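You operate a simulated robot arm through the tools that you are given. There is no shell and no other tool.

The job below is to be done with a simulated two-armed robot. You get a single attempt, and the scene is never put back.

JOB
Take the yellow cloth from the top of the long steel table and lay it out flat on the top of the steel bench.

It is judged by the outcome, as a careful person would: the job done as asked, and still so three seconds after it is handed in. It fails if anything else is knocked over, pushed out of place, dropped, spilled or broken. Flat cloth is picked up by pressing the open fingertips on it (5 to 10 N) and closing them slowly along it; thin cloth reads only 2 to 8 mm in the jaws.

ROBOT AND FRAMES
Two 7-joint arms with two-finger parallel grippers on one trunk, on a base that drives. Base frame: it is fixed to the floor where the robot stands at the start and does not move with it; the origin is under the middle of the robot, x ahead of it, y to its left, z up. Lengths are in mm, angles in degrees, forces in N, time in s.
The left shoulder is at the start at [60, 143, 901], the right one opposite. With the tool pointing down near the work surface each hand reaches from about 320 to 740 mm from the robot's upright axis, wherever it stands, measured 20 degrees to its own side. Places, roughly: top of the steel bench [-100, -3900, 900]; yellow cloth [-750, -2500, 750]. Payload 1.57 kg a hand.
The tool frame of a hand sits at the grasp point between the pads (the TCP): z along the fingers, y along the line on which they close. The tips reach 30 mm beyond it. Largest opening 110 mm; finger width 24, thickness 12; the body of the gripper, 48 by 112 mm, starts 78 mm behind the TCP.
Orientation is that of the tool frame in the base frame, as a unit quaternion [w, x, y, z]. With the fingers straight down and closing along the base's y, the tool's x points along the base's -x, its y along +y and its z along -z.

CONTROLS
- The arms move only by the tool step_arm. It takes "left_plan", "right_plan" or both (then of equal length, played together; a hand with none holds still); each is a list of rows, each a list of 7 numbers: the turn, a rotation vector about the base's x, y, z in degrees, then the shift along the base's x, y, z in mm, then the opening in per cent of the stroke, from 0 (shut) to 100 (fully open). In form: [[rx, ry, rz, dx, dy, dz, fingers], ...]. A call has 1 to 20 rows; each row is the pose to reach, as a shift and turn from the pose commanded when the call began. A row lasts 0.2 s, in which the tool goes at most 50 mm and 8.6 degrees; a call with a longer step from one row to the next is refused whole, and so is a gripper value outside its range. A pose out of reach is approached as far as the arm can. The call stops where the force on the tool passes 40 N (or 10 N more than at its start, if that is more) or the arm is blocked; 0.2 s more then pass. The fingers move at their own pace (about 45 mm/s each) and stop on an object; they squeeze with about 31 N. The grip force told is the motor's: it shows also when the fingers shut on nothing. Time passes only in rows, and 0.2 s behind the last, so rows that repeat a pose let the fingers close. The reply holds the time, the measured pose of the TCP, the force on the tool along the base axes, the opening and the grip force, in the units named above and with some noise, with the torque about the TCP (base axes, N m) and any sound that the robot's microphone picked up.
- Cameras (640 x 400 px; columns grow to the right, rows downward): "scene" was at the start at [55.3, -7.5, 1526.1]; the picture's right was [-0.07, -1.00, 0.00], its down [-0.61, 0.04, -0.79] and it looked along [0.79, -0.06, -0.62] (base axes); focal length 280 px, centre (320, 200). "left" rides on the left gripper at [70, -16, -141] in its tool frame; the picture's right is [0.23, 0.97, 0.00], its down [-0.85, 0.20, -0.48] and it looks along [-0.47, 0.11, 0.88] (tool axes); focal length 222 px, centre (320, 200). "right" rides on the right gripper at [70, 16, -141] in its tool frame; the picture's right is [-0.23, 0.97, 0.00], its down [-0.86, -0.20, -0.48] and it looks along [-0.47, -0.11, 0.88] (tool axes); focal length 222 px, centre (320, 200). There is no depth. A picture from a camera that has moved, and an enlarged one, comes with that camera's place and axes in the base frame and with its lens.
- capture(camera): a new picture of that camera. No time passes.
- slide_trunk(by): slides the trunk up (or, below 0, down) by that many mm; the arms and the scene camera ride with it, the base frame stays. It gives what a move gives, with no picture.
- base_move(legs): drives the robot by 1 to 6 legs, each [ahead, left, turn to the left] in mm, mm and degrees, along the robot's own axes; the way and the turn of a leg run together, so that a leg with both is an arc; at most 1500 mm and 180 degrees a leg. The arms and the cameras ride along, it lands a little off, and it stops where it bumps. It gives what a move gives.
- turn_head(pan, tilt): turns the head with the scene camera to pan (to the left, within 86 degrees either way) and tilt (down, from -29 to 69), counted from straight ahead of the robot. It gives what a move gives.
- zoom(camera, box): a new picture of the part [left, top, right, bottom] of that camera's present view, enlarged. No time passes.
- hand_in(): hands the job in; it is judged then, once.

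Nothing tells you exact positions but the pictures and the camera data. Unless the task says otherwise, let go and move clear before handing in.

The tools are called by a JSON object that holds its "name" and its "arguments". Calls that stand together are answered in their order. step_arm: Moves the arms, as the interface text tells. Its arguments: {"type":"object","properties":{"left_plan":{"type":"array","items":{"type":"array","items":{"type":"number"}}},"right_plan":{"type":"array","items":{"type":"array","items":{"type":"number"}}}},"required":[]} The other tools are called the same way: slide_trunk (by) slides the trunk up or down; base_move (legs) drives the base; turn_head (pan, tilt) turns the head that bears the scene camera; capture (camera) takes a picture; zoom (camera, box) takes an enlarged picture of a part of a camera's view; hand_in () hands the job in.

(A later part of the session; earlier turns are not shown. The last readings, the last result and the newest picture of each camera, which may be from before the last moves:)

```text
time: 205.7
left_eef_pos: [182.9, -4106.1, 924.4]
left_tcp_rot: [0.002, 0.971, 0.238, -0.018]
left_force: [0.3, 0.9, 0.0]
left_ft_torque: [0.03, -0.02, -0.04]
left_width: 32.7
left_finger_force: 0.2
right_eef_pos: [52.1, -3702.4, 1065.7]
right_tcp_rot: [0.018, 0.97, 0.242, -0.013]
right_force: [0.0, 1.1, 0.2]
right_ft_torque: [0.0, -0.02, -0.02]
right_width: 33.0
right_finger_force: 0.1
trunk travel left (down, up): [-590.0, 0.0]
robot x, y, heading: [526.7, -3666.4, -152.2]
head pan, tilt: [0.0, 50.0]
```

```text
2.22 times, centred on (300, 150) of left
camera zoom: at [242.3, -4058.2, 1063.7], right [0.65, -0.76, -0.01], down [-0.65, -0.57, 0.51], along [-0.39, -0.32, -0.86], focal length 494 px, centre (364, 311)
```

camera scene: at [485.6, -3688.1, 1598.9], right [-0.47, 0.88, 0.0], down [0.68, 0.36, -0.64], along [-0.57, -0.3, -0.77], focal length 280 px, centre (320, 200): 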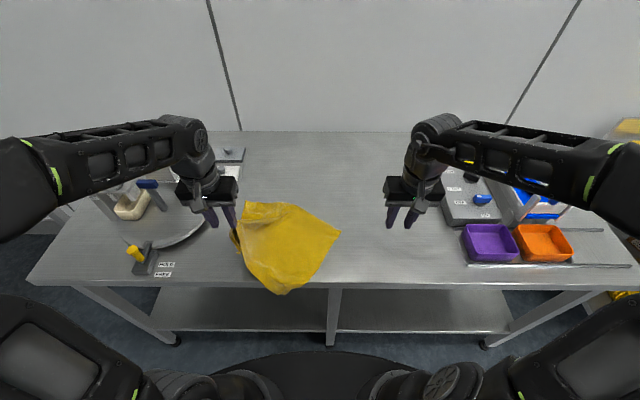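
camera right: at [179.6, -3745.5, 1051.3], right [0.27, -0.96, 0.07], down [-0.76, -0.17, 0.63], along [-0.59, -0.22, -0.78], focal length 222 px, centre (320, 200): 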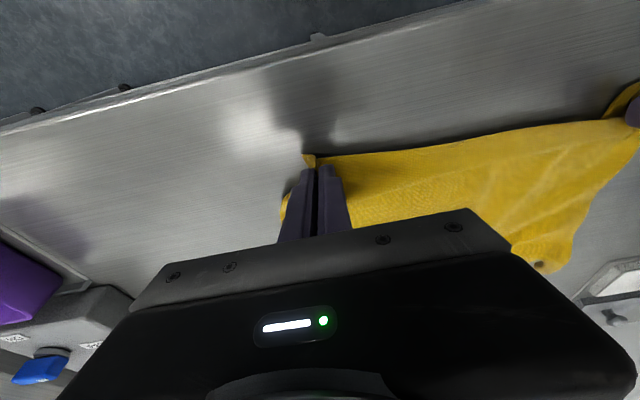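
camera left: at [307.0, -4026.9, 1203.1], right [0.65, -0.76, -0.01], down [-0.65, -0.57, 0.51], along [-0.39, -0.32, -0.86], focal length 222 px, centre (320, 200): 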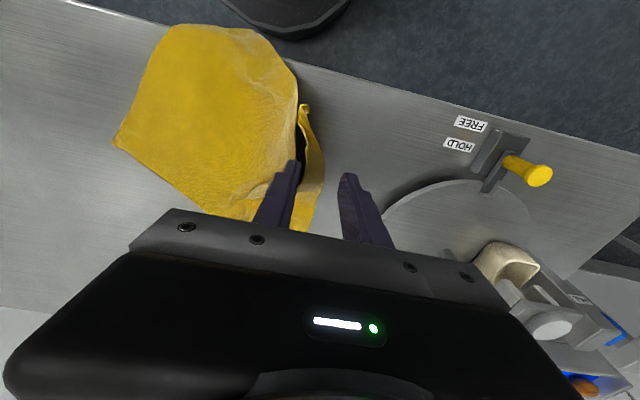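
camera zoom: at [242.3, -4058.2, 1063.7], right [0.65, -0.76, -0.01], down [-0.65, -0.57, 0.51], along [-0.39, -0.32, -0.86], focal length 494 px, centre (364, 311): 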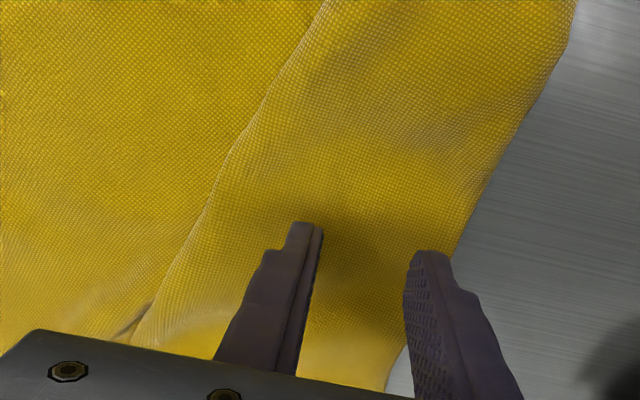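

The cloth came off the finger; its left side is now folded over on top, and one corner hangs slightly over the front edge. I'll raise the left hand and look at the whole state.

{"name": "step_arm", "arguments": {"left_plan": [[0, 0, 0, 0, 0, 10, 30], [0, 0, 0, 0, 0, 30, 30], [0, 0, 0, 0, 0, 60, 30], [0, 0, 0, 0, 0, 100, 30], [0, 0, 0, 10, -20, 140, 30], [0, 0, 0, 25, -50, 160, 30], [0, 0, 0, 40, -80, 170, 30]]}}

{"name": "capture", "arguments": {"camera": "scene"}}

{"name": "zoom", "arguments": {"camera": "scene", "box": [220, 170, 370, 290]}}

{"name": "zoom", "arguments": {"camera": "scene", "box": [225, 230, 325, 295]}}

```text
time: 207.3
left_eef_pos: [225.1, -4188.6, 1095.7]
left_tcp_rot: [0.002, 0.971, 0.237, -0.018]
left_force: [-1.0, -1.1, 0.3]
left_ft_torque: [0.01, -0.01, -0.01]
left_width: 32.9
left_finger_force: 0.0
right_eef_pos: [53.3, -3703.3, 1065.2]
right_tcp_rot: [0.017, 0.97, 0.241, -0.014]
right_force: [1.7, -0.1, 0.2]
right_ft_torque: [0.0, -0.02, -0.01]
right_width: 33.0
right_finger_force: 0.0
trunk travel left (down, up): [-590.0, 0.0]
robot x, y, heading: [527.0, -3668.2, -152.2]
head pan, tilt: [0.0, 50.0]
```

```text
taken
camera scene: at [484.1, -3689.0, 1598.9], right [-0.47, 0.88, 0.0], down [0.68, 0.36, -0.64], along [-0.57, -0.3, -0.77], focal length 280 px, centre (320, 200)
```

scene: 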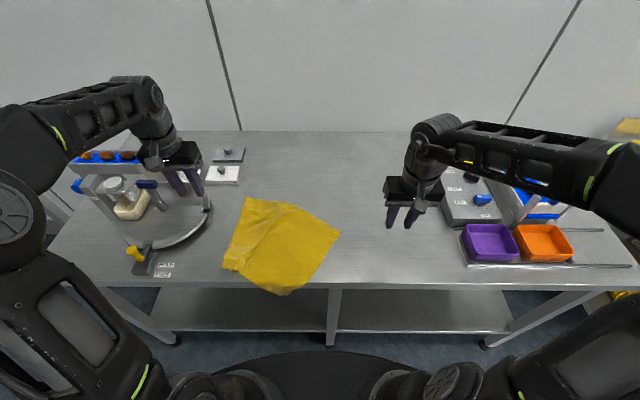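

```text
3.33 times, centred on (295, 230) of scene
camera zoom: at [484.1, -3689.0, 1598.9], right [-0.47, 0.88, 0.0], down [0.68, 0.36, -0.64], along [-0.57, -0.3, -0.77], focal length 934 px, centre (403, 100)
```

zoom: 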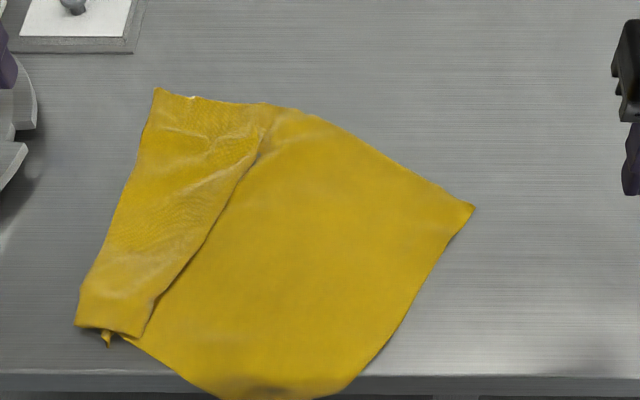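

```text
6.15 times, centred on (275, 262) of scene
camera zoom: at [484.1, -3689.0, 1598.9], right [-0.47, 0.88, 0.0], down [0.68, 0.36, -0.64], along [-0.57, -0.3, -0.77], focal length 1725 px, centre (597, -185)
```

zoom: 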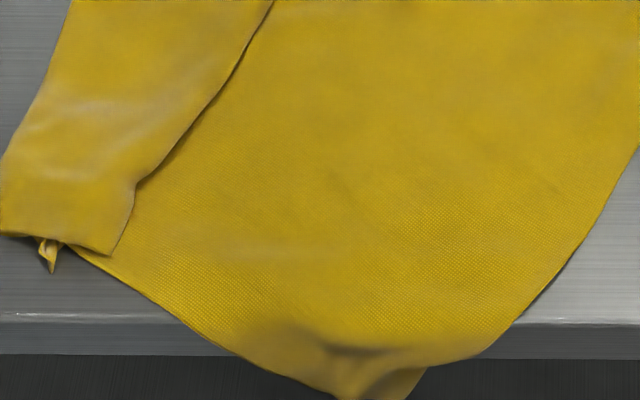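

Current state: the main sheet is flat but rotated, one corner hangs slightly over the front edge, and a strip on the left is folded over on top. First I'll shift the whole cloth away from the front edge and from the plate, by pressing closed fingertips of both hands on it and sliding.

{"name": "step_arm", "arguments": {"left_plan": [[0, 0, 0, -13, 23, -10, 10], [0, 0, 0, -27, 46, -25, 0], [0, 0, 0, -41, 70, -50, 0], [0, 0, 0, -55, 96, -80, 0], [0, 0, 0, -69, 122, -115, 0], [0, 0, 0, -82.8, 147.3, -150, 0], [0, 0, 0, -82.8, 147.3, -170, 0], [0, 0, 0, -82.8, 147.3, -170, 0]], "right_plan": [[0, 0, 0, 5, -30, -10, 10], [0, 0, 0, 11, -62, -20, 0], [0, 0, 0, 17, -95, -40, 0], [0, 0, 0, 23, -130, -65, 0], [0, 0, 0, 29, -168, -95, 0], [0, 0, 0, 35.6, -207.6, -120, 0], [0, 0, 0, 35.6, -207.6, -139, 0], [0, 0, 0, 35.6, -207.6, -139, 0]]}}

{"name": "zoom", "arguments": {"camera": "scene", "box": [220, 170, 370, 290]}}

```text
time: 209.1
left_eef_pos: [143.5, -4039.7, 925.9]
left_tcp_rot: [0.001, 0.971, 0.238, -0.018]
left_force: [0.5, 0.5, 1.1]
left_ft_torque: [-0.01, -0.02, 0.02]
left_width: 0.2
left_finger_force: 20.9
right_eef_pos: [86.7, -3910.9, 924.8]
right_tcp_rot: [0.017, 0.97, 0.242, -0.013]
right_force: [0.3, -0.4, -1.3]
right_ft_torque: [0.0, 0.01, -0.01]
right_width: 0.0
right_finger_force: 20.9
trunk travel left (down, up): [-590.0, 0.0]
robot x, y, heading: [529.5, -3662.2, -152.0]
head pan, tilt: [0.0, 50.0]
```

```text
3.33 times, centred on (295, 230) of scene
camera zoom: at [483.9, -3688.4, 1598.9], right [-0.47, 0.88, 0.0], down [0.68, 0.36, -0.64], along [-0.57, -0.3, -0.77], focal length 934 px, centre (403, 100)
```

zoom: 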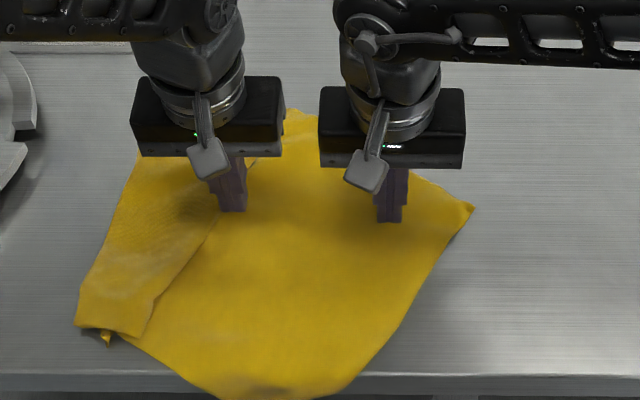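

{"name": "step_arm", "arguments": {"left_plan": [[0, 0, 0, 0, 0, -6, 0], [0, 0, 0, 0, 0, -10, 0], [0, 0, 0, 0, 0, -12, 0], [0, 0, 0, 0, 0, -12, 0]], "right_plan": [[0, 0, 0, 0, 0, -6, 0], [0, 0, 0, 0, 0, -10, 0], [0, 0, 0, 0, 0, -12, 0], [0, 0, 0, 0, 0, -12, 0]]}}

{"name": "step_arm", "arguments": {"left_plan": [[0, 0, 0, 0, 0, -1, 0], [0, 0, 0, 0, 0, -2, 0], [0, 0, 0, 0, 0, -2, 0]], "right_plan": [[0, 0, 0, 0, 0, -1, 0], [0, 0, 0, 0, 0, -2, 0], [0, 0, 0, 0, 0, -2, 0]]}}

```text
time: 210.1
left_eef_pos: [142.0, -4038.3, 913.6]
left_tcp_rot: [0.002, 0.971, 0.238, -0.018]
left_force: [-0.8, 0.8, 0.2]
left_ft_torque: [0.02, 0.0, -0.02]
left_width: 0.2
left_finger_force: 21.4
right_eef_pos: [87.1, -3909.9, 913.8]
right_tcp_rot: [0.016, 0.97, 0.242, -0.014]
right_force: [0.1, -0.3, -0.6]
right_ft_torque: [0.01, -0.04, -0.04]
right_width: 0.4
right_finger_force: 21.1
trunk travel left (down, up): [-590.0, 0.0]
robot x, y, heading: [523.6, -3663.6, -151.9]
head pan, tilt: [0.0, 50.0]
```

```text
time: 210.9
left_eef_pos: [141.8, -4038.7, 911.5]
left_tcp_rot: [0.002, 0.971, 0.238, -0.019]
left_force: [1.0, 0.2, 1.6]
left_ft_torque: [-0.03, 0.0, 0.03]
left_width: 0.0
left_finger_force: 21.5
right_eef_pos: [89.4, -3909.5, 911.1]
right_tcp_rot: [0.017, 0.97, 0.242, -0.014]
right_force: [-1.0, -0.6, 3.7]
right_ft_torque: [0.01, 0.03, -0.01]
right_width: 0.2
right_finger_force: 21.5
trunk travel left (down, up): [-590.0, 0.0]
robot x, y, heading: [526.3, -3665.1, -151.9]
head pan, tilt: [0.0, 50.0]
```

Light contact on both. I'll press slightly more and slide a short test distance.

{"name": "step_arm", "arguments": {"left_plan": [[0, 0, 0, 0, 0, -1.3, 0], [0, 0, 0, 0, 0, -1.3, 0], [0, 0, 0, -9, 7, -1.3, 0], [0, 0, 0, -18, 14.5, -1.3, 0], [0, 0, 0, -27, 22, -1.3, 0], [0, 0, 0, -36, 29, -1.3, 0]], "right_plan": [[0, 0, 0, 0, 0, -0.8, 0], [0, 0, 0, 0, 0, -0.8, 0], [0, 0, 0, -9, 7, -0.8, 0], [0, 0, 0, -18, 14.5, -0.8, 0], [0, 0, 0, -27, 22, -0.8, 0], [0, 0, 0, -36, 29, -0.8, 0]]}}

{"name": "zoom", "arguments": {"camera": "scene", "box": [220, 170, 370, 290]}}

```text
time: 212.3
left_eef_pos: [105.7, -4008.5, 911.3]
left_tcp_rot: [0.002, 0.971, 0.238, -0.019]
left_force: [1.6, -1.4, 12.4]
left_ft_torque: [-0.05, -0.13, -0.04]
left_width: 0.0
left_finger_force: 21.9
right_eef_pos: [53.7, -3880.7, 910.5]
right_tcp_rot: [0.018, 0.97, 0.243, -0.014]
right_force: [2.0, -0.8, 10.9]
right_ft_torque: [0.1, -0.1, -0.04]
right_width: 0.3
right_finger_force: 21.4
trunk travel left (down, up): [-590.0, 0.0]
robot x, y, heading: [523.9, -3664.9, -152.0]
head pan, tilt: [0.0, 50.0]
```

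```text
3.33 times, centred on (295, 230) of scene
camera zoom: at [485.7, -3687.4, 1599.1], right [-0.47, 0.88, 0.0], down [0.68, 0.36, -0.64], along [-0.57, -0.3, -0.77], focal length 934 px, centre (403, 100)
```

zoom: 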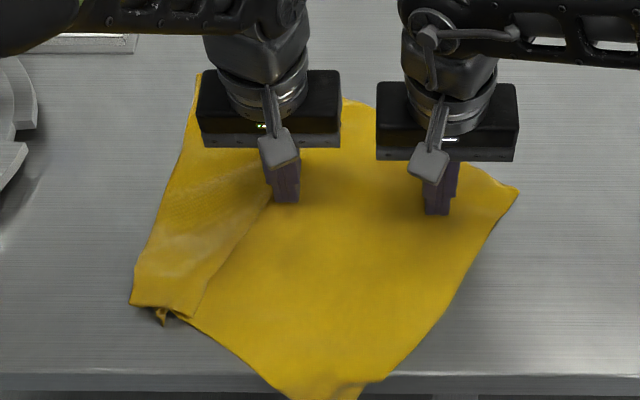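

The slide works: the cloth moves along rigidly. I'll continue the rest of the shift.

{"name": "step_arm", "arguments": {"left_plan": [[0, 0, 0, -9, 7.3, 0, 0], [0, 0, 0, -18, 14.5, 0, 0], [0, 0, 0, -27, 22, 0, 0], [0, 0, 0, -36, 29, 0, 0], [0, 0, 0, -45, 36, 0, 0], [0, 0, 0, -54, 43.5, 0, 0], [0, 0, 0, -64, 51, 0, 0], [0, 0, 0, -74, 59, 0, 0], [0, 0, 0, -83, 66.4, 0, 0], [0, 0, 0, -83, 66.4, 0, 0]], "right_plan": [[0, 0, 0, -9, 7.3, 0, 0], [0, 0, 0, -18, 14.5, 0, 0], [0, 0, 0, -27, 22, 0, 0], [0, 0, 0, -36, 29, 0, 0], [0, 0, 0, -45, 36, 0, 0], [0, 0, 0, -54, 43.5, 0, 0], [0, 0, 0, -64, 51, 0, 0], [0, 0, 0, -74, 59, 0, 0], [0, 0, 0, -83, 66.4, 0, 0], [0, 0, 0, -83, 66.4, 0, 0]]}}

{"name": "capture", "arguments": {"camera": "scene"}}

{"name": "zoom", "arguments": {"camera": "scene", "box": [240, 160, 400, 290]}}

```text
time: 214.5
left_eef_pos: [24.6, -3943.1, 910.7]
left_tcp_rot: [0.001, 0.971, 0.238, -0.02]
left_force: [-0.1, -2.6, 11.1]
left_ft_torque: [-0.03, -0.1, -0.03]
left_width: 0.0
left_finger_force: 21.5
right_eef_pos: [-29.5, -3812.9, 911.8]
right_tcp_rot: [0.017, 0.97, 0.242, -0.015]
right_force: [1.7, -1.5, 16.4]
right_ft_torque: [0.1, -0.12, -0.05]
right_width: 0.1
right_finger_force: 21.4
trunk travel left (down, up): [-590.0, 0.0]
robot x, y, heading: [527.0, -3661.3, -152.2]
head pan, tilt: [0.0, 50.0]
```

```text
taken
camera scene: at [486.5, -3687.8, 1599.1], right [-0.47, 0.88, 0.0], down [0.68, 0.36, -0.64], along [-0.57, -0.3, -0.77], focal length 280 px, centre (320, 200)
```

scene: 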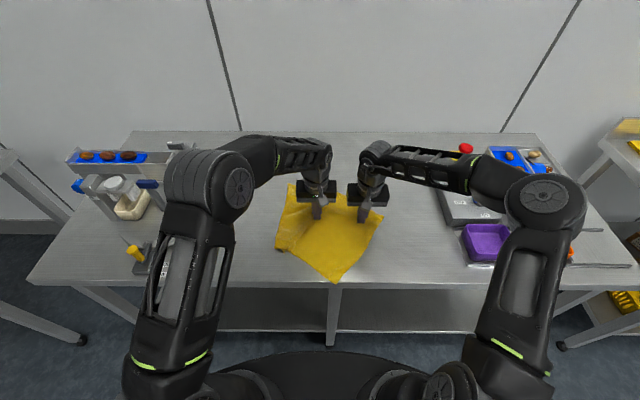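

```text
3.08 times, centred on (320, 225) of scene
camera zoom: at [486.5, -3687.8, 1599.1], right [-0.47, 0.88, 0.0], down [0.68, 0.36, -0.64], along [-0.57, -0.3, -0.77], focal length 862 px, centre (320, 123)
```

zoom: 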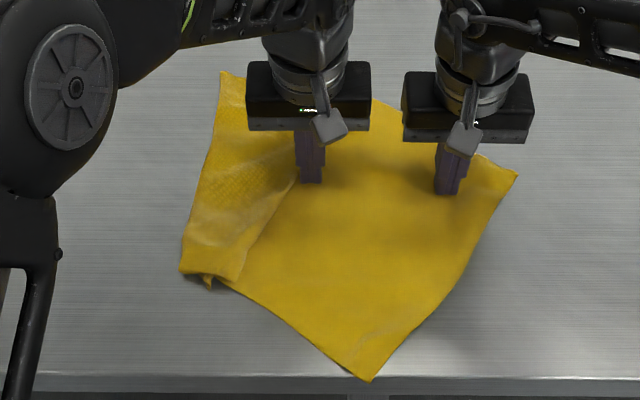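

I'll slide it another 50 mm toward the wall so the near corner clears the bench edge.

{"name": "step_arm", "arguments": {"left_plan": [[0, 0, 0, -9, -4.7, 0, 0], [0, 0, 0, -18, -9.4, 0, 0], [0, 0, 0, -27, -14, 0, 0], [0, 0, 0, -36, -19, 0, 0], [0, 0, 0, -45, -24, 0, 0], [0, 0, 0, -45, -24, 0, 0]], "right_plan": [[0, 0, 0, -9, -4.7, 0, 0], [0, 0, 0, -18, -9.4, 0, 0], [0, 0, 0, -27, -14, 0, 0], [0, 0, 0, -36, -19, 0, 0], [0, 0, 0, -45, -24, 0, 0], [0, 0, 0, -45, -24, 0, 0]]}}

{"name": "step_arm", "arguments": {"left_plan": [[0, 0, 0, 0, 0, 8, 0], [0, 0, 0, 0, 0, 25, 0], [0, 0, 0, 0, 0, 55, 0], [0, 0, 0, 0, 0, 95, 0], [0, 0, 0, 20, -38, 120, 0], [0, 0, 0, 40, -76, 140, 0], [0, 0, 0, 60, -114, 160, 20]], "right_plan": [[0, 0, 0, 0, 0, 8, 0], [0, 0, 0, 0, 0, 25, 0], [0, 0, 0, 0, 0, 55, 0], [0, 0, 0, 0, 0, 95, 0], [0, 0, 0, -10, 30, 120, 0], [0, 0, 0, -20, 60, 140, 0], [0, 0, 0, -30, 90, 160, 20]]}}

{"name": "capture", "arguments": {"camera": "scene"}}

{"name": "zoom", "arguments": {"camera": "scene", "box": [260, 160, 400, 280]}}

```text
time: 215.9
left_eef_pos: [-22.0, -3966.6, 911.0]
left_tcp_rot: [0.003, 0.971, 0.237, -0.019]
left_force: [0.8, 1.2, 15.5]
left_ft_torque: [0.06, -0.18, -0.01]
left_width: 0.0
left_finger_force: 21.6
right_eef_pos: [-75.6, -3837.4, 911.5]
right_tcp_rot: [0.017, 0.97, 0.243, -0.013]
right_force: [0.1, 0.6, 5.2]
right_ft_torque: [0.07, -0.04, -0.01]
right_width: 0.1
right_finger_force: 21.0
trunk travel left (down, up): [-590.0, 0.0]
robot x, y, heading: [523.7, -3662.7, -152.2]
head pan, tilt: [0.0, 50.0]
```

```text
time: 217.5
left_eef_pos: [39.8, -4079.3, 1069.2]
left_tcp_rot: [0.002, 0.971, 0.237, -0.019]
left_force: [0.6, 0.5, 0.4]
left_ft_torque: [-0.01, -0.01, 0.01]
left_width: 21.9
left_finger_force: 0.1
right_eef_pos: [-104.2, -3747.7, 1071.3]
right_tcp_rot: [0.017, 0.97, 0.243, -0.014]
right_force: [-0.5, 0.2, -0.3]
right_ft_torque: [0.01, 0.01, 0.0]
right_width: 22.1
right_finger_force: 0.1
trunk travel left (down, up): [-590.0, 0.0]
robot x, y, heading: [525.7, -3664.5, -152.0]
head pan, tilt: [0.0, 50.0]
```

```text
taken
camera scene: at [485.0, -3688.5, 1598.9], right [-0.47, 0.88, 0.0], down [0.68, 0.36, -0.64], along [-0.57, -0.3, -0.77], focal length 280 px, centre (320, 200)
```

scene: 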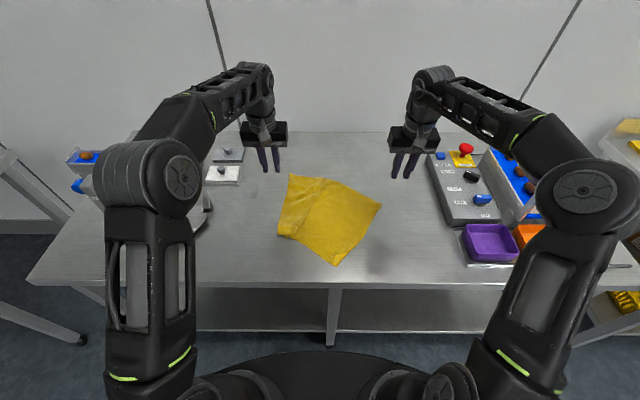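

```text
3.33 times, centred on (330, 220) of scene
camera zoom: at [485.0, -3688.5, 1598.9], right [-0.47, 0.88, 0.0], down [0.68, 0.36, -0.64], along [-0.57, -0.3, -0.77], focal length 934 px, centre (287, 133)
```

zoom: 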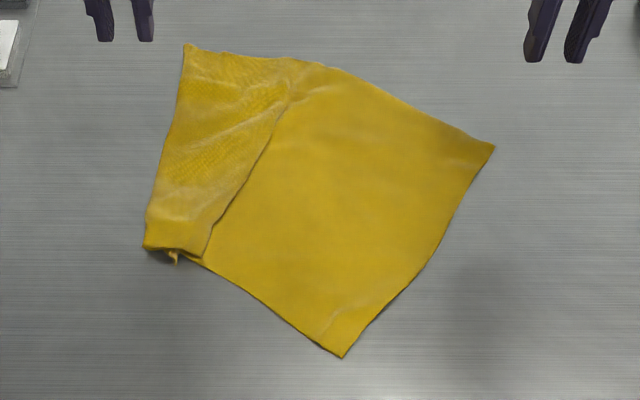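

The cloth is now well within the bench, flat except for the left strip folded over on top. I'll inspect the strip's two corners.

{"name": "zoom", "arguments": {"camera": "scene", "box": [300, 170, 360, 215]}}

{"name": "zoom", "arguments": {"camera": "scene", "box": [295, 215, 345, 250]}}

{"name": "zoom", "arguments": {"camera": "left", "box": [60, 0, 330, 200]}}

```text
8.89 times, centred on (330, 192) of scene
camera zoom: at [485.0, -3688.5, 1598.9], right [-0.47, 0.88, 0.0], down [0.68, 0.36, -0.64], along [-0.57, -0.3, -0.77], focal length 2492 px, centre (231, 267)
```

zoom: 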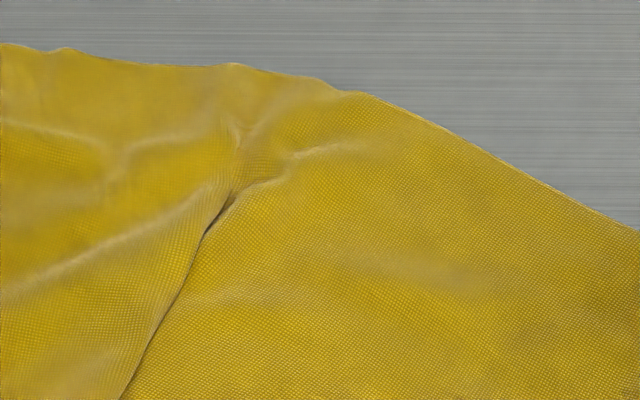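

```text
11.43 times, centred on (320, 232) of scene
camera zoom: at [485.0, -3688.5, 1598.9], right [-0.47, 0.88, 0.0], down [0.68, 0.36, -0.64], along [-0.57, -0.3, -0.77], focal length 3203 px, centre (320, -171)
```

zoom: 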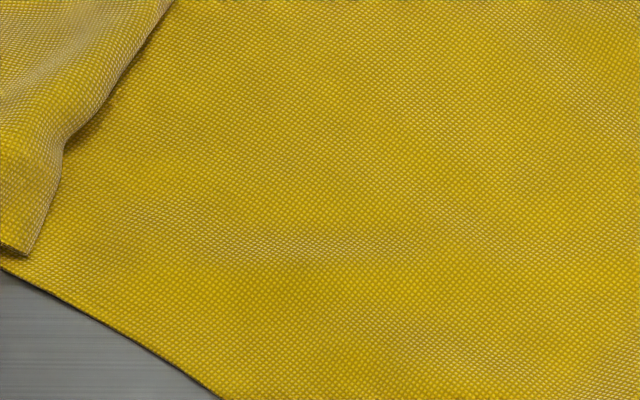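

```text
2.00 times, centred on (195, 100) of left
camera zoom: at [98.0, -4031.1, 1207.6], right [0.65, -0.76, -0.01], down [-0.65, -0.57, 0.51], along [-0.39, -0.32, -0.86], focal length 444 px, centre (570, 400)
```

zoom: 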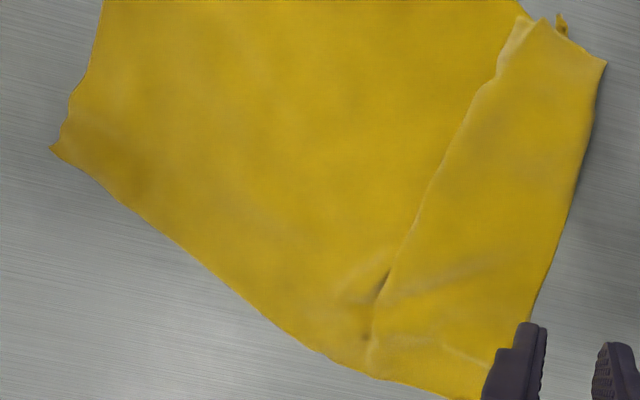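

Now I see it: the true left edge is the outer one; near its lower end the cloth has a pleat (overlap) that tapers to nothing at the far end. I'll hold the main sheet down with the right fingertips and slide the near-left corner outward with the left fingertips.

{"name": "step_arm", "arguments": {"left_plan": [[0, 0, 0, 11, 10, -15, 0], [0, 0, 0, 23, 20, -35, 0], [0, 0, 0, 35, 30, -60, 0], [0, 0, 0, 46, 40, -85, 0], [0, 0, 0, 58, 50, -112, 0], [0, 0, 0, 68.8, 59.3, -139, 0], [0, 0, 0, 68.8, 59.3, -139, 0]], "right_plan": [[0, 0, 0, 34, -19, -15, 0], [0, 0, 0, 69, -38, -35, 0], [0, 0, 0, 104, -57, -60, 0], [0, 0, 0, 138, -75, -88, 0], [0, 0, 0, 173, -94, -118, 0], [0, 0, 0, 207.3, -113, -146, 0], [0, 0, 0, 207.3, -113, -146, 0]]}}

{"name": "zoom", "arguments": {"camera": "scene", "box": [260, 160, 400, 280]}}

{"name": "capture", "arguments": {"camera": "left"}}

```text
time: 219.1
left_eef_pos: [106.8, -4020.9, 932.9]
left_tcp_rot: [0.002, 0.971, 0.237, -0.019]
left_force: [0.3, -0.5, 0.7]
left_ft_torque: [0.0, -0.01, 0.0]
left_width: 0.0
left_finger_force: 21.6
right_eef_pos: [101.8, -3861.7, 923.9]
right_tcp_rot: [0.017, 0.97, 0.242, -0.014]
right_force: [0.0, -0.8, -0.1]
right_ft_torque: [-0.02, -0.02, 0.01]
right_width: 0.2
right_finger_force: 20.8
trunk travel left (down, up): [-590.0, 0.0]
robot x, y, heading: [525.6, -3665.6, -152.2]
head pan, tilt: [0.0, 50.0]
```

```text
3.33 times, centred on (330, 220) of scene
camera zoom: at [483.7, -3687.9, 1598.9], right [-0.47, 0.88, 0.0], down [0.68, 0.36, -0.64], along [-0.57, -0.3, -0.77], focal length 934 px, centre (287, 133)
```

zoom: 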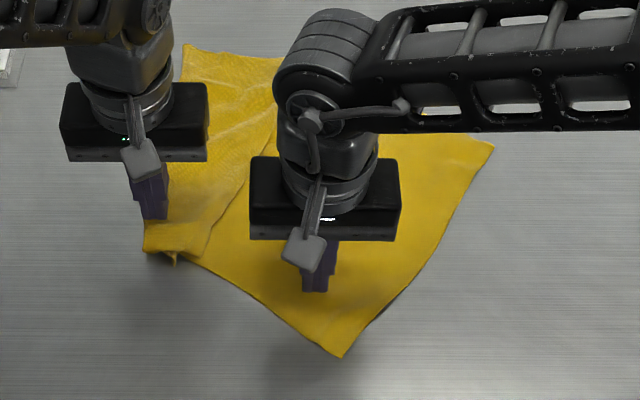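

```text
taken
camera left: at [166.3, -3973.2, 1071.2], right [0.65, -0.76, -0.01], down [-0.65, -0.57, 0.51], along [-0.39, -0.32, -0.86], focal length 222 px, centre (320, 200)
```

left: 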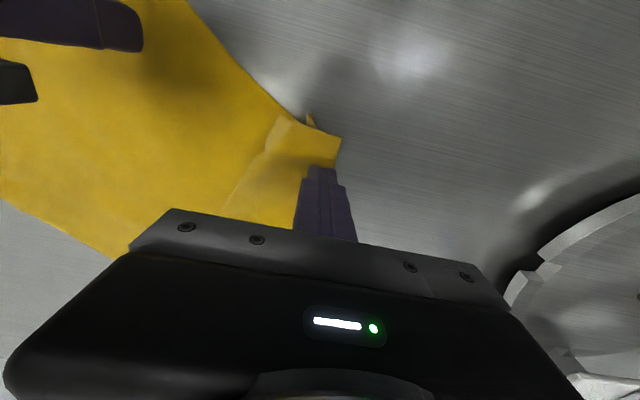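

{"name": "step_arm", "arguments": {"left_plan": [[0, 0, 0, 0, 0, -5, 0], [0, 0, 0, 0, 0, -10, 0], [0, 0, 0, 0, 0, -14, 0], [0, 0, 0, 0, 0, -16, 0], [0, 0, 0, 0, 0, -16, 0]], "right_plan": [[0, 0, 0, 0, 0, -5, 0], [0, 0, 0, 0, 0, -9, 0], [0, 0, 0, 0, 0, -12, 0], [0, 0, 0, 0, 0, -13, 0], [0, 0, 0, 0, 0, -13, 0]]}}

{"name": "step_arm", "arguments": {"left_plan": [[0, 0, 0, 0, 0, -1, 0], [0, 0, 0, 0, 0, -2, 0], [0, 0, 0, 0, 0, -2, 0]], "right_plan": [[0, 0, 0, 0, 0, -0.7, 0], [0, 0, 0, 0, 0, -1.2, 0], [0, 0, 0, 0, 0, -1.2, 0]]}}

```text
time: 220.3
left_eef_pos: [106.0, -4021.9, 916.1]
left_tcp_rot: [0.002, 0.971, 0.238, -0.018]
left_force: [-0.6, 0.0, 0.4]
left_ft_torque: [0.01, -0.02, -0.01]
left_width: 0.1
left_finger_force: 21.1
right_eef_pos: [100.8, -3862.0, 911.2]
right_tcp_rot: [0.018, 0.97, 0.243, -0.014]
right_force: [0.9, 1.2, 6.5]
right_ft_torque: [0.05, 0.01, 0.01]
right_width: 0.0
right_finger_force: 21.1
trunk travel left (down, up): [-590.0, 0.0]
robot x, y, heading: [526.5, -3664.7, -152.0]
head pan, tilt: [0.0, 50.0]
```

```text
time: 221.1
left_eef_pos: [106.9, -4022.0, 914.9]
left_tcp_rot: [0.001, 0.971, 0.237, -0.018]
left_force: [0.6, 0.0, 0.1]
left_ft_torque: [0.03, -0.01, 0.01]
left_width: 0.0
left_finger_force: 21.6
right_eef_pos: [101.6, -3860.9, 911.6]
right_tcp_rot: [0.019, 0.97, 0.243, -0.015]
right_force: [-1.4, 3.6, 26.0]
right_ft_torque: [0.32, -0.09, 0.07]
right_width: 0.1
right_finger_force: 21.0
trunk travel left (down, up): [-590.0, 0.0]
robot x, y, heading: [528.5, -3663.9, -152.1]
head pan, tilt: [0.0, 50.0]
```

{"name": "step_arm", "arguments": {"left_plan": [[0, 0, 0, 0, 0, -1, 0], [0, 0, 0, 0, 0, -2, 0], [0, 0, 0, 0, 0, -2, 0]], "right_plan": [[0, 0, 0, 0, 0, 0.5, 0], [0, 0, 0, 0, 0, 0.5, 0], [0, 0, 0, 0, 0, 0.5, 0]]}}

```text
time: 221.9
left_eef_pos: [106.3, -4021.5, 912.6]
left_tcp_rot: [0.002, 0.971, 0.239, -0.02]
left_force: [1.0, -0.9, 11.3]
left_ft_torque: [0.07, -0.11, -0.05]
left_width: 0.1
left_finger_force: 21.5
right_eef_pos: [102.5, -3862.3, 911.0]
right_tcp_rot: [0.018, 0.97, 0.244, -0.014]
right_force: [-2.1, 1.0, 17.9]
right_ft_torque: [0.14, 0.03, 0.05]
right_width: 0.1
right_finger_force: 21.4
trunk travel left (down, up): [-590.0, 0.0]
robot x, y, heading: [527.7, -3665.5, -151.9]
head pan, tilt: [0.0, 50.0]
```

Left presses 11 N, right holds with 18 N. Sliding the left corner outward 40 mm as a first stage.

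{"name": "step_arm", "arguments": {"left_plan": [[0, 0, 0, -0.6, -10, 0, 0], [0, 0, 0, -1.2, -20, 0, 0], [0, 0, 0, -1.8, -30, 0, 0], [0, 0, 0, -2.4, -39.8, 0, 0], [0, 0, 0, -2.4, -39.8, 0, 0]]}}

{"name": "zoom", "arguments": {"camera": "scene", "box": [240, 170, 380, 280]}}

{"name": "zoom", "arguments": {"camera": "left", "box": [120, 60, 400, 240]}}

```text
time: 223.1
left_eef_pos: [102.7, -4061.3, 911.3]
left_tcp_rot: [0.002, 0.971, 0.238, -0.019]
left_force: [-0.5, 3.9, 19.0]
left_ft_torque: [0.1, -0.2, 0.03]
left_width: 0.0
left_finger_force: 21.5
right_eef_pos: [102.3, -3860.1, 911.0]
right_tcp_rot: [0.018, 0.97, 0.243, -0.014]
right_force: [-0.7, -1.3, 11.8]
right_ft_torque: [0.08, -0.03, 0.02]
right_width: 0.0
right_finger_force: 20.8
trunk travel left (down, up): [-590.0, 0.0]
robot x, y, heading: [525.4, -3663.5, -152.1]
head pan, tilt: [0.0, 50.0]
```

```text
3.64 times, centred on (310, 225) of scene
camera zoom: at [485.8, -3686.5, 1599.1], right [-0.47, 0.88, 0.0], down [0.68, 0.36, -0.64], along [-0.57, -0.3, -0.76], focal length 1019 px, centre (356, 109)
```

zoom: 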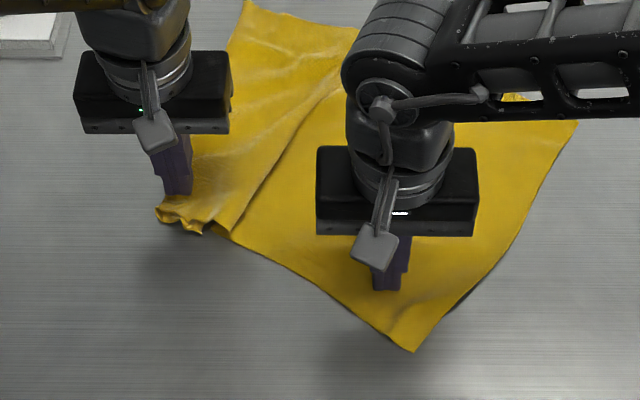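

```text
2.22 times, centred on (260, 150) of left
camera zoom: at [163.3, -4012.5, 1051.1], right [0.65, -0.76, -0.01], down [-0.65, -0.57, 0.51], along [-0.39, -0.32, -0.86], focal length 494 px, centre (453, 311)
```

zoom: 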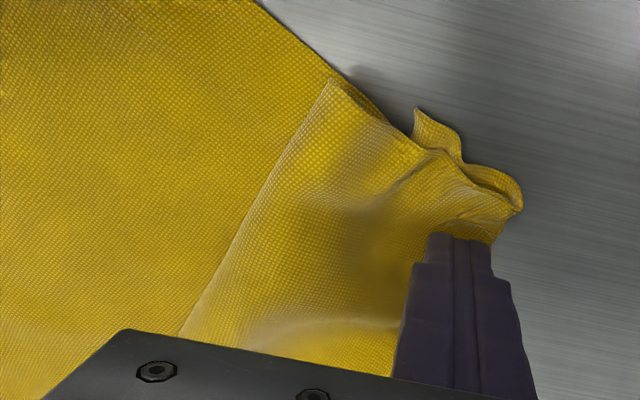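

It works: the pleat is opening and a tucked tip is emerging. I'll continue sliding another 60 mm.

{"name": "step_arm", "arguments": {"left_plan": [[0, 0, 0, -0.6, -10, 0.2, 0], [0, 0, 0, -1.2, -20, 0.3, 0], [0, 0, 0, -1.8, -30, 0.3, 0], [0, 0, 0, -2.4, -40, 0.3, 0], [0, 0, 0, -3, -50, 0.3, 0], [0, 0, 0, -3.6, -60, 0.3, 0], [0, 0, 0, -3.6, -60, 0.3, 0]]}}

{"name": "zoom", "arguments": {"camera": "scene", "box": [230, 160, 380, 280]}}

{"name": "zoom", "arguments": {"camera": "left", "box": [120, 60, 400, 240]}}

```text
time: 224.7
left_eef_pos: [100.7, -4121.6, 912.8]
left_tcp_rot: [0.001, 0.971, 0.238, -0.018]
left_force: [0.5, -0.2, 2.1]
left_ft_torque: [0.01, -0.01, -0.01]
left_width: 0.0
left_finger_force: 21.2
right_eef_pos: [101.8, -3862.7, 910.8]
right_tcp_rot: [0.018, 0.97, 0.242, -0.013]
right_force: [1.5, 2.2, 18.1]
right_ft_torque: [0.24, -0.16, 0.01]
right_width: 0.0
right_finger_force: 21.4
trunk travel left (down, up): [-590.0, 0.0]
robot x, y, heading: [525.2, -3663.9, -152.0]
head pan, tilt: [0.0, 50.0]
```

```text
3.33 times, centred on (305, 220) of scene
camera zoom: at [485.3, -3687.4, 1599.0], right [-0.47, 0.88, 0.0], down [0.68, 0.36, -0.64], along [-0.57, -0.3, -0.77], focal length 934 px, centre (370, 133)
```

zoom: 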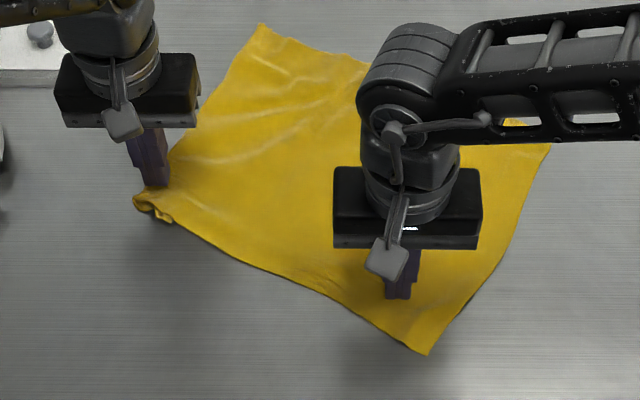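

```text
2.22 times, centred on (260, 150) of left
camera zoom: at [160.6, -4072.8, 1051.9], right [0.65, -0.76, -0.01], down [-0.65, -0.57, 0.51], along [-0.39, -0.32, -0.86], focal length 494 px, centre (453, 311)
```

zoom: 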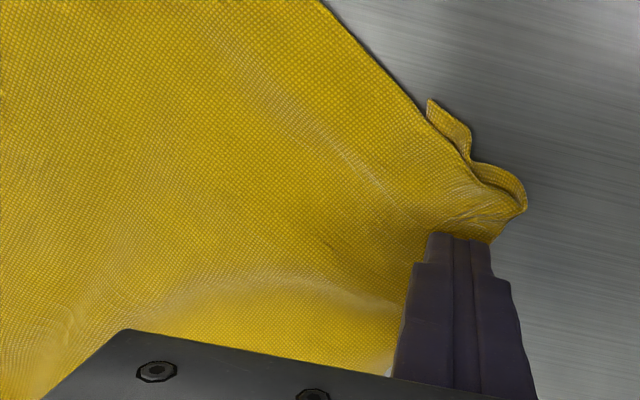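

The pleat is gone and the cloth is essentially flat; only the near-left corner has a small tucked tip. I'll lift the left hand straight up and look at the corner.

{"name": "step_arm", "arguments": {"left_plan": [[0, 0, 0, 0, 0, 6, 0], [0, 0, 0, 0, 0, 20, 0], [0, 0, 0, 0, 0, 45, 0], [0, 0, 0, 0, 0, 80, 0], [0, 0, 0, 10, -20, 100, 0], [0, 0, 0, 15, -30, 110, 0]]}}

{"name": "zoom", "arguments": {"camera": "scene", "box": [230, 160, 380, 280]}}

{"name": "zoom", "arguments": {"camera": "scene", "box": [260, 205, 300, 235]}}

{"name": "capture", "arguments": {"camera": "left"}}

```text
time: 226.1
left_eef_pos: [116.1, -4150.8, 1022.3]
left_tcp_rot: [0.001, 0.971, 0.238, -0.018]
left_force: [-0.1, -0.2, -0.4]
left_ft_torque: [0.02, -0.01, -0.04]
left_width: 0.0
left_finger_force: 21.2
right_eef_pos: [101.9, -3861.5, 911.7]
right_tcp_rot: [0.018, 0.97, 0.242, -0.014]
right_force: [2.3, 2.6, 20.1]
right_ft_torque: [0.22, -0.15, 0.04]
right_width: 0.1
right_finger_force: 21.2
trunk travel left (down, up): [-590.0, 0.0]
robot x, y, heading: [527.2, -3665.0, -151.8]
head pan, tilt: [0.0, 50.0]
```

```text
3.33 times, centred on (305, 220) of scene
camera zoom: at [485.3, -3687.5, 1599.0], right [-0.47, 0.88, 0.0], down [0.68, 0.36, -0.64], along [-0.57, -0.3, -0.77], focal length 934 px, centre (370, 133)
```

zoom: 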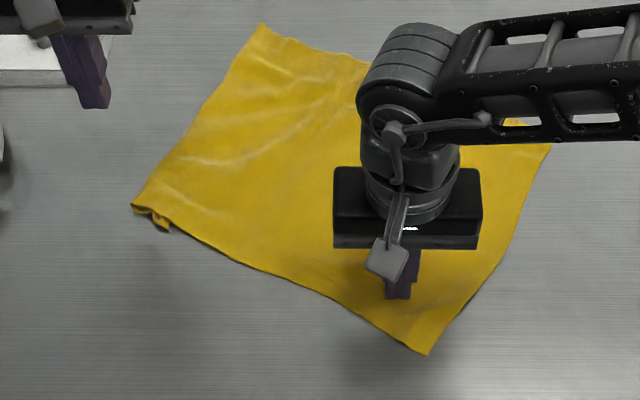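

```text
13.33 times, centred on (280, 220) of scene
camera zoom: at [485.3, -3687.5, 1599.0], right [-0.47, 0.88, 0.0], down [0.68, 0.36, -0.64], along [-0.57, -0.3, -0.77], focal length 3737 px, centre (853, -67)
```

zoom: 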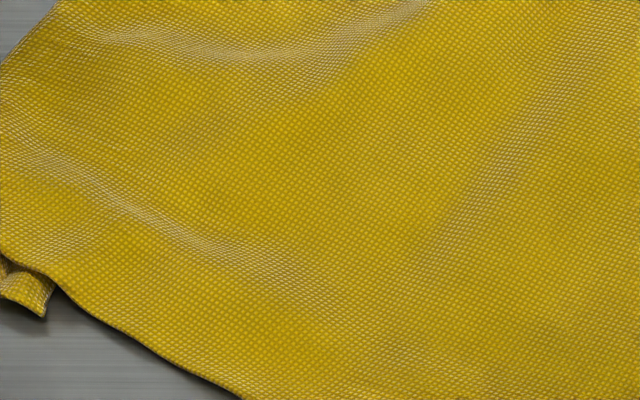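

```text
taken
camera left: at [175.4, -4103.0, 1161.3], right [0.65, -0.76, -0.01], down [-0.65, -0.57, 0.51], along [-0.39, -0.32, -0.86], focal length 222 px, centre (320, 200)
```

left: 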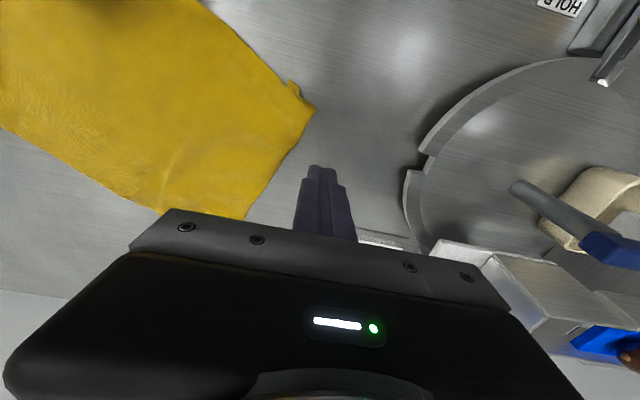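

{"name": "zoom", "arguments": {"camera": "scene", "box": [262, 212, 290, 233]}}

{"name": "zoom", "arguments": {"camera": "left", "box": [240, 60, 360, 140]}}

```text
16.00 times, centred on (276, 222) of scene
camera zoom: at [485.3, -3687.5, 1599.0], right [-0.47, 0.88, 0.0], down [0.68, 0.36, -0.64], along [-0.57, -0.3, -0.77], focal length 4485 px, centre (1024, -160)
```

zoom: 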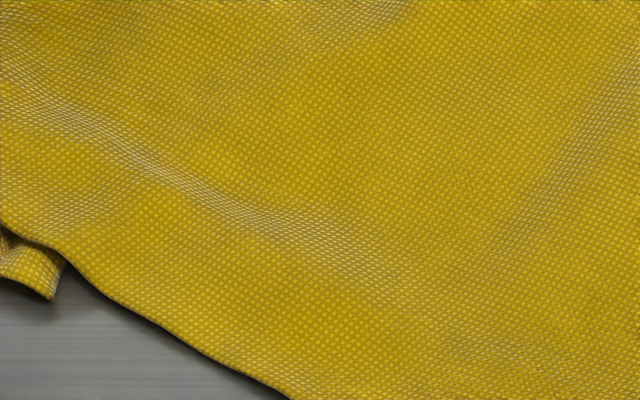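

```text
5.00 times, centred on (300, 100) of left
camera zoom: at [175.4, -4103.0, 1161.3], right [0.65, -0.76, -0.01], down [-0.65, -0.57, 0.51], along [-0.39, -0.32, -0.86], focal length 1111 px, centre (420, 700)
```

zoom: 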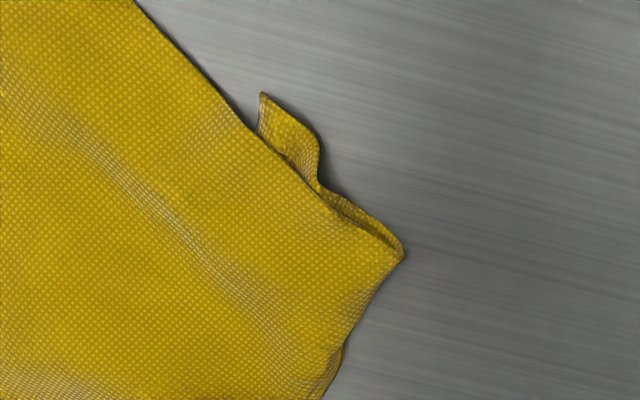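

A small corner (about 30–50 mm) is tucked under, with its tip just peeking out past the near edge. I'll place the closed left fingertips on that tip only, parallel to the edge.

{"name": "step_arm", "arguments": {"left_plan": [[0, 0, -6, 6, 12, -15, 0], [0, 0, -12, 13, 25, -32, 0], [0, 0, -18, 20, 38, -50, 0], [0, 0, -24, 27, 51, -70, 0], [0, 0, -29, 33.6, 63.9, -90, 0], [0, 0, -29, 33.6, 63.9, -97, 0], [0, 0, -29, 33.6, 63.9, -97, 0]]}}

{"name": "capture", "arguments": {"camera": "left"}}

{"name": "zoom", "arguments": {"camera": "left", "box": [240, 100, 400, 220]}}

{"name": "zoom", "arguments": {"camera": "scene", "box": [250, 190, 320, 245]}}

```text
time: 227.7
left_eef_pos: [149.6, -4087.8, 924.9]
left_tcp_rot: [-0.004, 1.0, -0.013, -0.019]
left_force: [0.6, 0.4, 0.4]
left_ft_torque: [0.0, 0.0, 0.0]
left_width: 0.2
left_finger_force: 21.2
right_eef_pos: [101.5, -3861.2, 910.3]
right_tcp_rot: [0.018, 0.97, 0.242, -0.014]
right_force: [1.3, 1.9, 19.7]
right_ft_torque: [0.24, -0.16, -0.01]
right_width: 0.2
right_finger_force: 21.5
trunk travel left (down, up): [-590.0, 0.0]
robot x, y, heading: [524.1, -3666.0, -152.1]
head pan, tilt: [0.0, 50.0]
```

```text
taken
camera left: at [224.9, -4074.1, 1065.2], right [0.2, -0.98, -0.01], down [-0.84, -0.18, 0.51], along [-0.5, -0.09, -0.86], focal length 222 px, centre (320, 200)
```

left: 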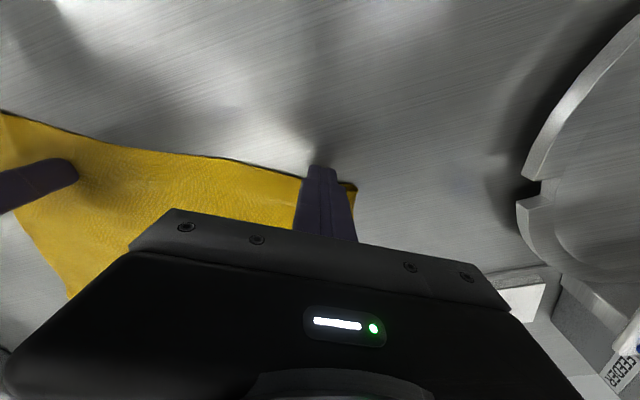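

```text
3.33 times, centred on (320, 160) of left
camera zoom: at [224.9, -4074.1, 1065.2], right [0.2, -0.98, -0.01], down [-0.84, -0.18, 0.51], along [-0.5, -0.09, -0.86], focal length 740 px, centre (320, 333)
```

zoom: 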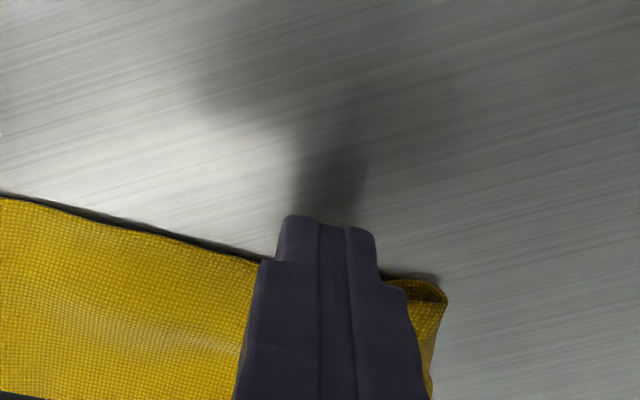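

```text
7.27 times, centred on (285, 218) of scene
camera zoom: at [485.3, -3687.5, 1599.0], right [-0.47, 0.88, 0.0], down [0.68, 0.36, -0.64], along [-0.57, -0.3, -0.77], focal length 2038 px, centre (574, 73)
```

zoom: 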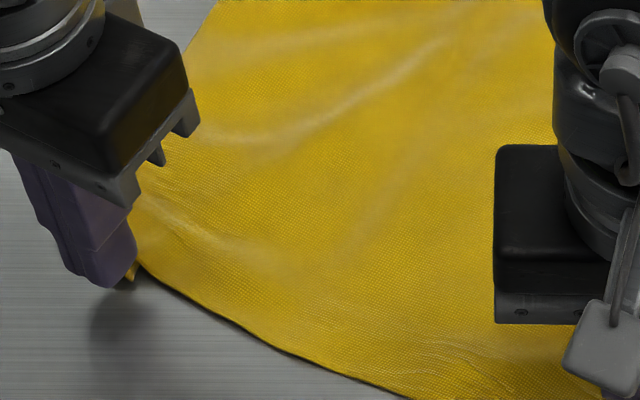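

{"name": "step_arm", "arguments": {"left_plan": [[0, 0, 0, 4, 4.8, -4, 0], [0, 0, 0, 4, 4.8, -8, 0], [0, 0, 0, 4, 4.8, -11, 0], [0, 0, 0, 4, 4.8, -11, 0]]}}

{"name": "zoom", "arguments": {"camera": "left", "box": [240, 100, 400, 220]}}

{"name": "zoom", "arguments": {"camera": "scene", "box": [255, 205, 295, 235]}}

```text
time: 228.7
left_eef_pos: [155.2, -4082.5, 913.9]
left_tcp_rot: [-0.003, 1.0, -0.013, -0.018]
left_force: [0.1, -0.6, -0.7]
left_ft_torque: [-0.01, -0.01, 0.04]
left_width: 0.0
left_finger_force: 21.3
right_eef_pos: [102.6, -3861.1, 911.3]
right_tcp_rot: [0.018, 0.97, 0.242, -0.013]
right_force: [1.8, 1.7, 19.9]
right_ft_torque: [0.24, -0.18, 0.01]
right_width: 0.0
right_finger_force: 21.8
trunk travel left (down, up): [-590.0, 0.0]
robot x, y, heading: [529.9, -3662.0, -152.3]
head pan, tilt: [0.0, 50.0]
```

```text
3.33 times, centred on (320, 160) of left
camera zoom: at [228.9, -4069.3, 1053.4], right [0.2, -0.98, -0.01], down [-0.84, -0.18, 0.51], along [-0.5, -0.09, -0.86], focal length 740 px, centre (320, 333)
```

zoom: 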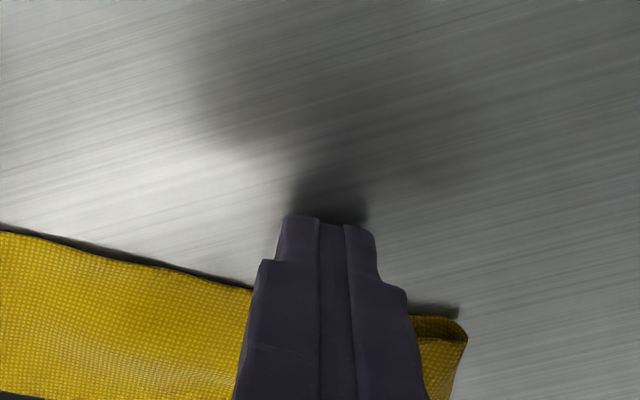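

```text
13.33 times, centred on (275, 220) of scene
camera zoom: at [485.3, -3687.5, 1599.0], right [-0.47, 0.88, 0.0], down [0.68, 0.36, -0.64], along [-0.57, -0.3, -0.77], focal length 3737 px, centre (920, -67)
```

zoom: 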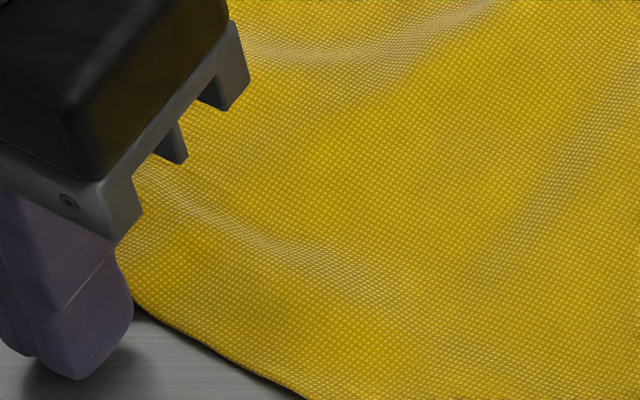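

{"name": "step_arm", "arguments": {"left_plan": [[0, 0, 0, 0, 0, -1, 0], [0, 0, 0, 0, 0, -2, 0], [0, 0, 0, 0, 0, -2, 0]]}}

{"name": "step_arm", "arguments": {"left_plan": [[0, 0, 0, 0, 0, -1, 0], [0, 0, 0, 0, 0, -1, 0]]}}

```text
time: 229.5
left_eef_pos: [154.2, -4082.1, 912.6]
left_tcp_rot: [-0.002, 1.0, -0.013, -0.018]
left_force: [0.7, -0.1, 1.0]
left_ft_torque: [0.01, -0.01, -0.02]
left_width: 0.0
left_finger_force: 21.3
right_eef_pos: [102.9, -3861.3, 910.5]
right_tcp_rot: [0.018, 0.97, 0.242, -0.013]
right_force: [1.5, 2.5, 20.1]
right_ft_torque: [0.26, -0.16, 0.0]
right_width: 0.1
right_finger_force: 21.8
trunk travel left (down, up): [-590.0, 0.0]
robot x, y, heading: [524.1, -3662.2, -152.2]
head pan, tilt: [0.0, 50.0]
```

```text
time: 230.1
left_eef_pos: [153.8, -4082.8, 911.3]
left_tcp_rot: [-0.002, 1.0, -0.013, -0.018]
left_force: [0.5, -0.6, 1.7]
left_ft_torque: [0.02, 0.03, -0.01]
left_width: 0.0
left_finger_force: 21.7
right_eef_pos: [102.2, -3861.7, 910.8]
right_tcp_rot: [0.017, 0.97, 0.242, -0.013]
right_force: [1.0, 1.9, 19.5]
right_ft_torque: [0.26, -0.13, 0.03]
right_width: 0.1
right_finger_force: 20.9
trunk travel left (down, up): [-590.0, 0.0]
robot x, y, heading: [524.6, -3665.7, -152.1]
head pan, tilt: [0.0, 50.0]
```

Contact. I'll press about 10 N and slide the tip outward along the edge direction.

{"name": "step_arm", "arguments": {"left_plan": [[0, 0, 0, 0, 0, -1, 0], [0, 0, 0, 0, 0, -1.2, 0], [0, 0, 0, 2, -6, -1.2, 0], [0, 0, 0, 4, -14, -1.2, 0], [0, 0, 0, 5, -23, -1.2, 0], [0, 0, 0, 5, -32, -1.2, 0], [0, 0, 0, 5, -32, -1.2, 0]]}}

{"name": "zoom", "arguments": {"camera": "left", "box": [200, 60, 400, 220]}}

{"name": "zoom", "arguments": {"camera": "scene", "box": [245, 190, 315, 240]}}

```text
time: 231.7
left_eef_pos: [158.7, -4113.0, 911.0]
left_tcp_rot: [-0.003, 1.0, -0.013, -0.02]
left_force: [-0.6, 3.5, 22.2]
left_ft_torque: [0.02, 0.28, -0.03]
left_width: 0.1
left_finger_force: 21.4
right_eef_pos: [101.9, -3861.8, 911.1]
right_tcp_rot: [0.018, 0.97, 0.243, -0.015]
right_force: [-1.5, -1.2, 9.7]
right_ft_torque: [0.02, -0.01, 0.01]
right_width: 0.2
right_finger_force: 20.4
trunk travel left (down, up): [-590.0, 0.0]
robot x, y, heading: [527.0, -3663.6, -152.2]
head pan, tilt: [0.0, 50.0]
```

```text
2.50 times, centred on (300, 140) of left
camera zoom: at [233.4, -4100.3, 1049.6], right [0.2, -0.98, -0.01], down [-0.84, -0.18, 0.51], along [-0.5, -0.09, -0.86], focal length 555 px, centre (370, 350)
```

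zoom: 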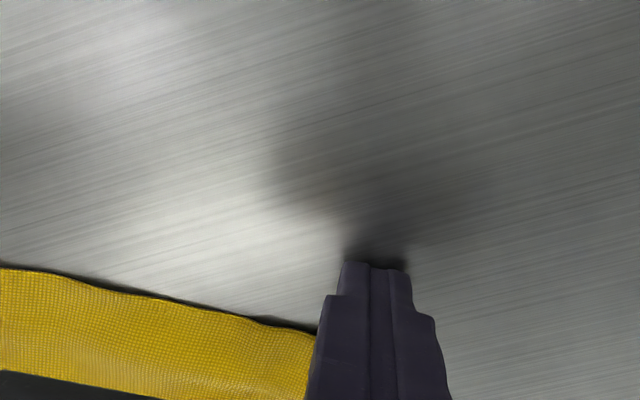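

```text
8.00 times, centred on (280, 215) of scene
camera zoom: at [485.7, -3686.2, 1599.1], right [-0.47, 0.88, 0.0], down [0.68, 0.36, -0.64], along [-0.57, -0.3, -0.76], focal length 2242 px, centre (640, 80)
```

zoom: 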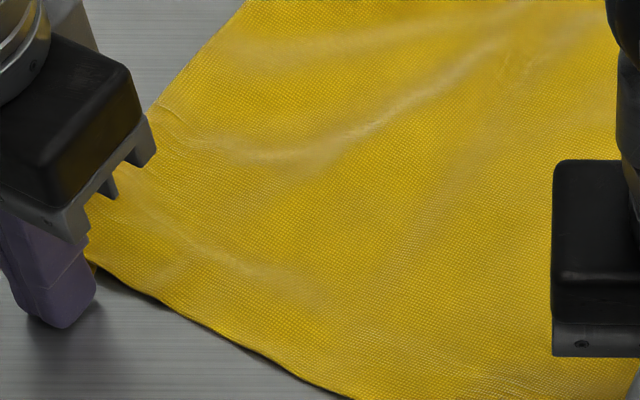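

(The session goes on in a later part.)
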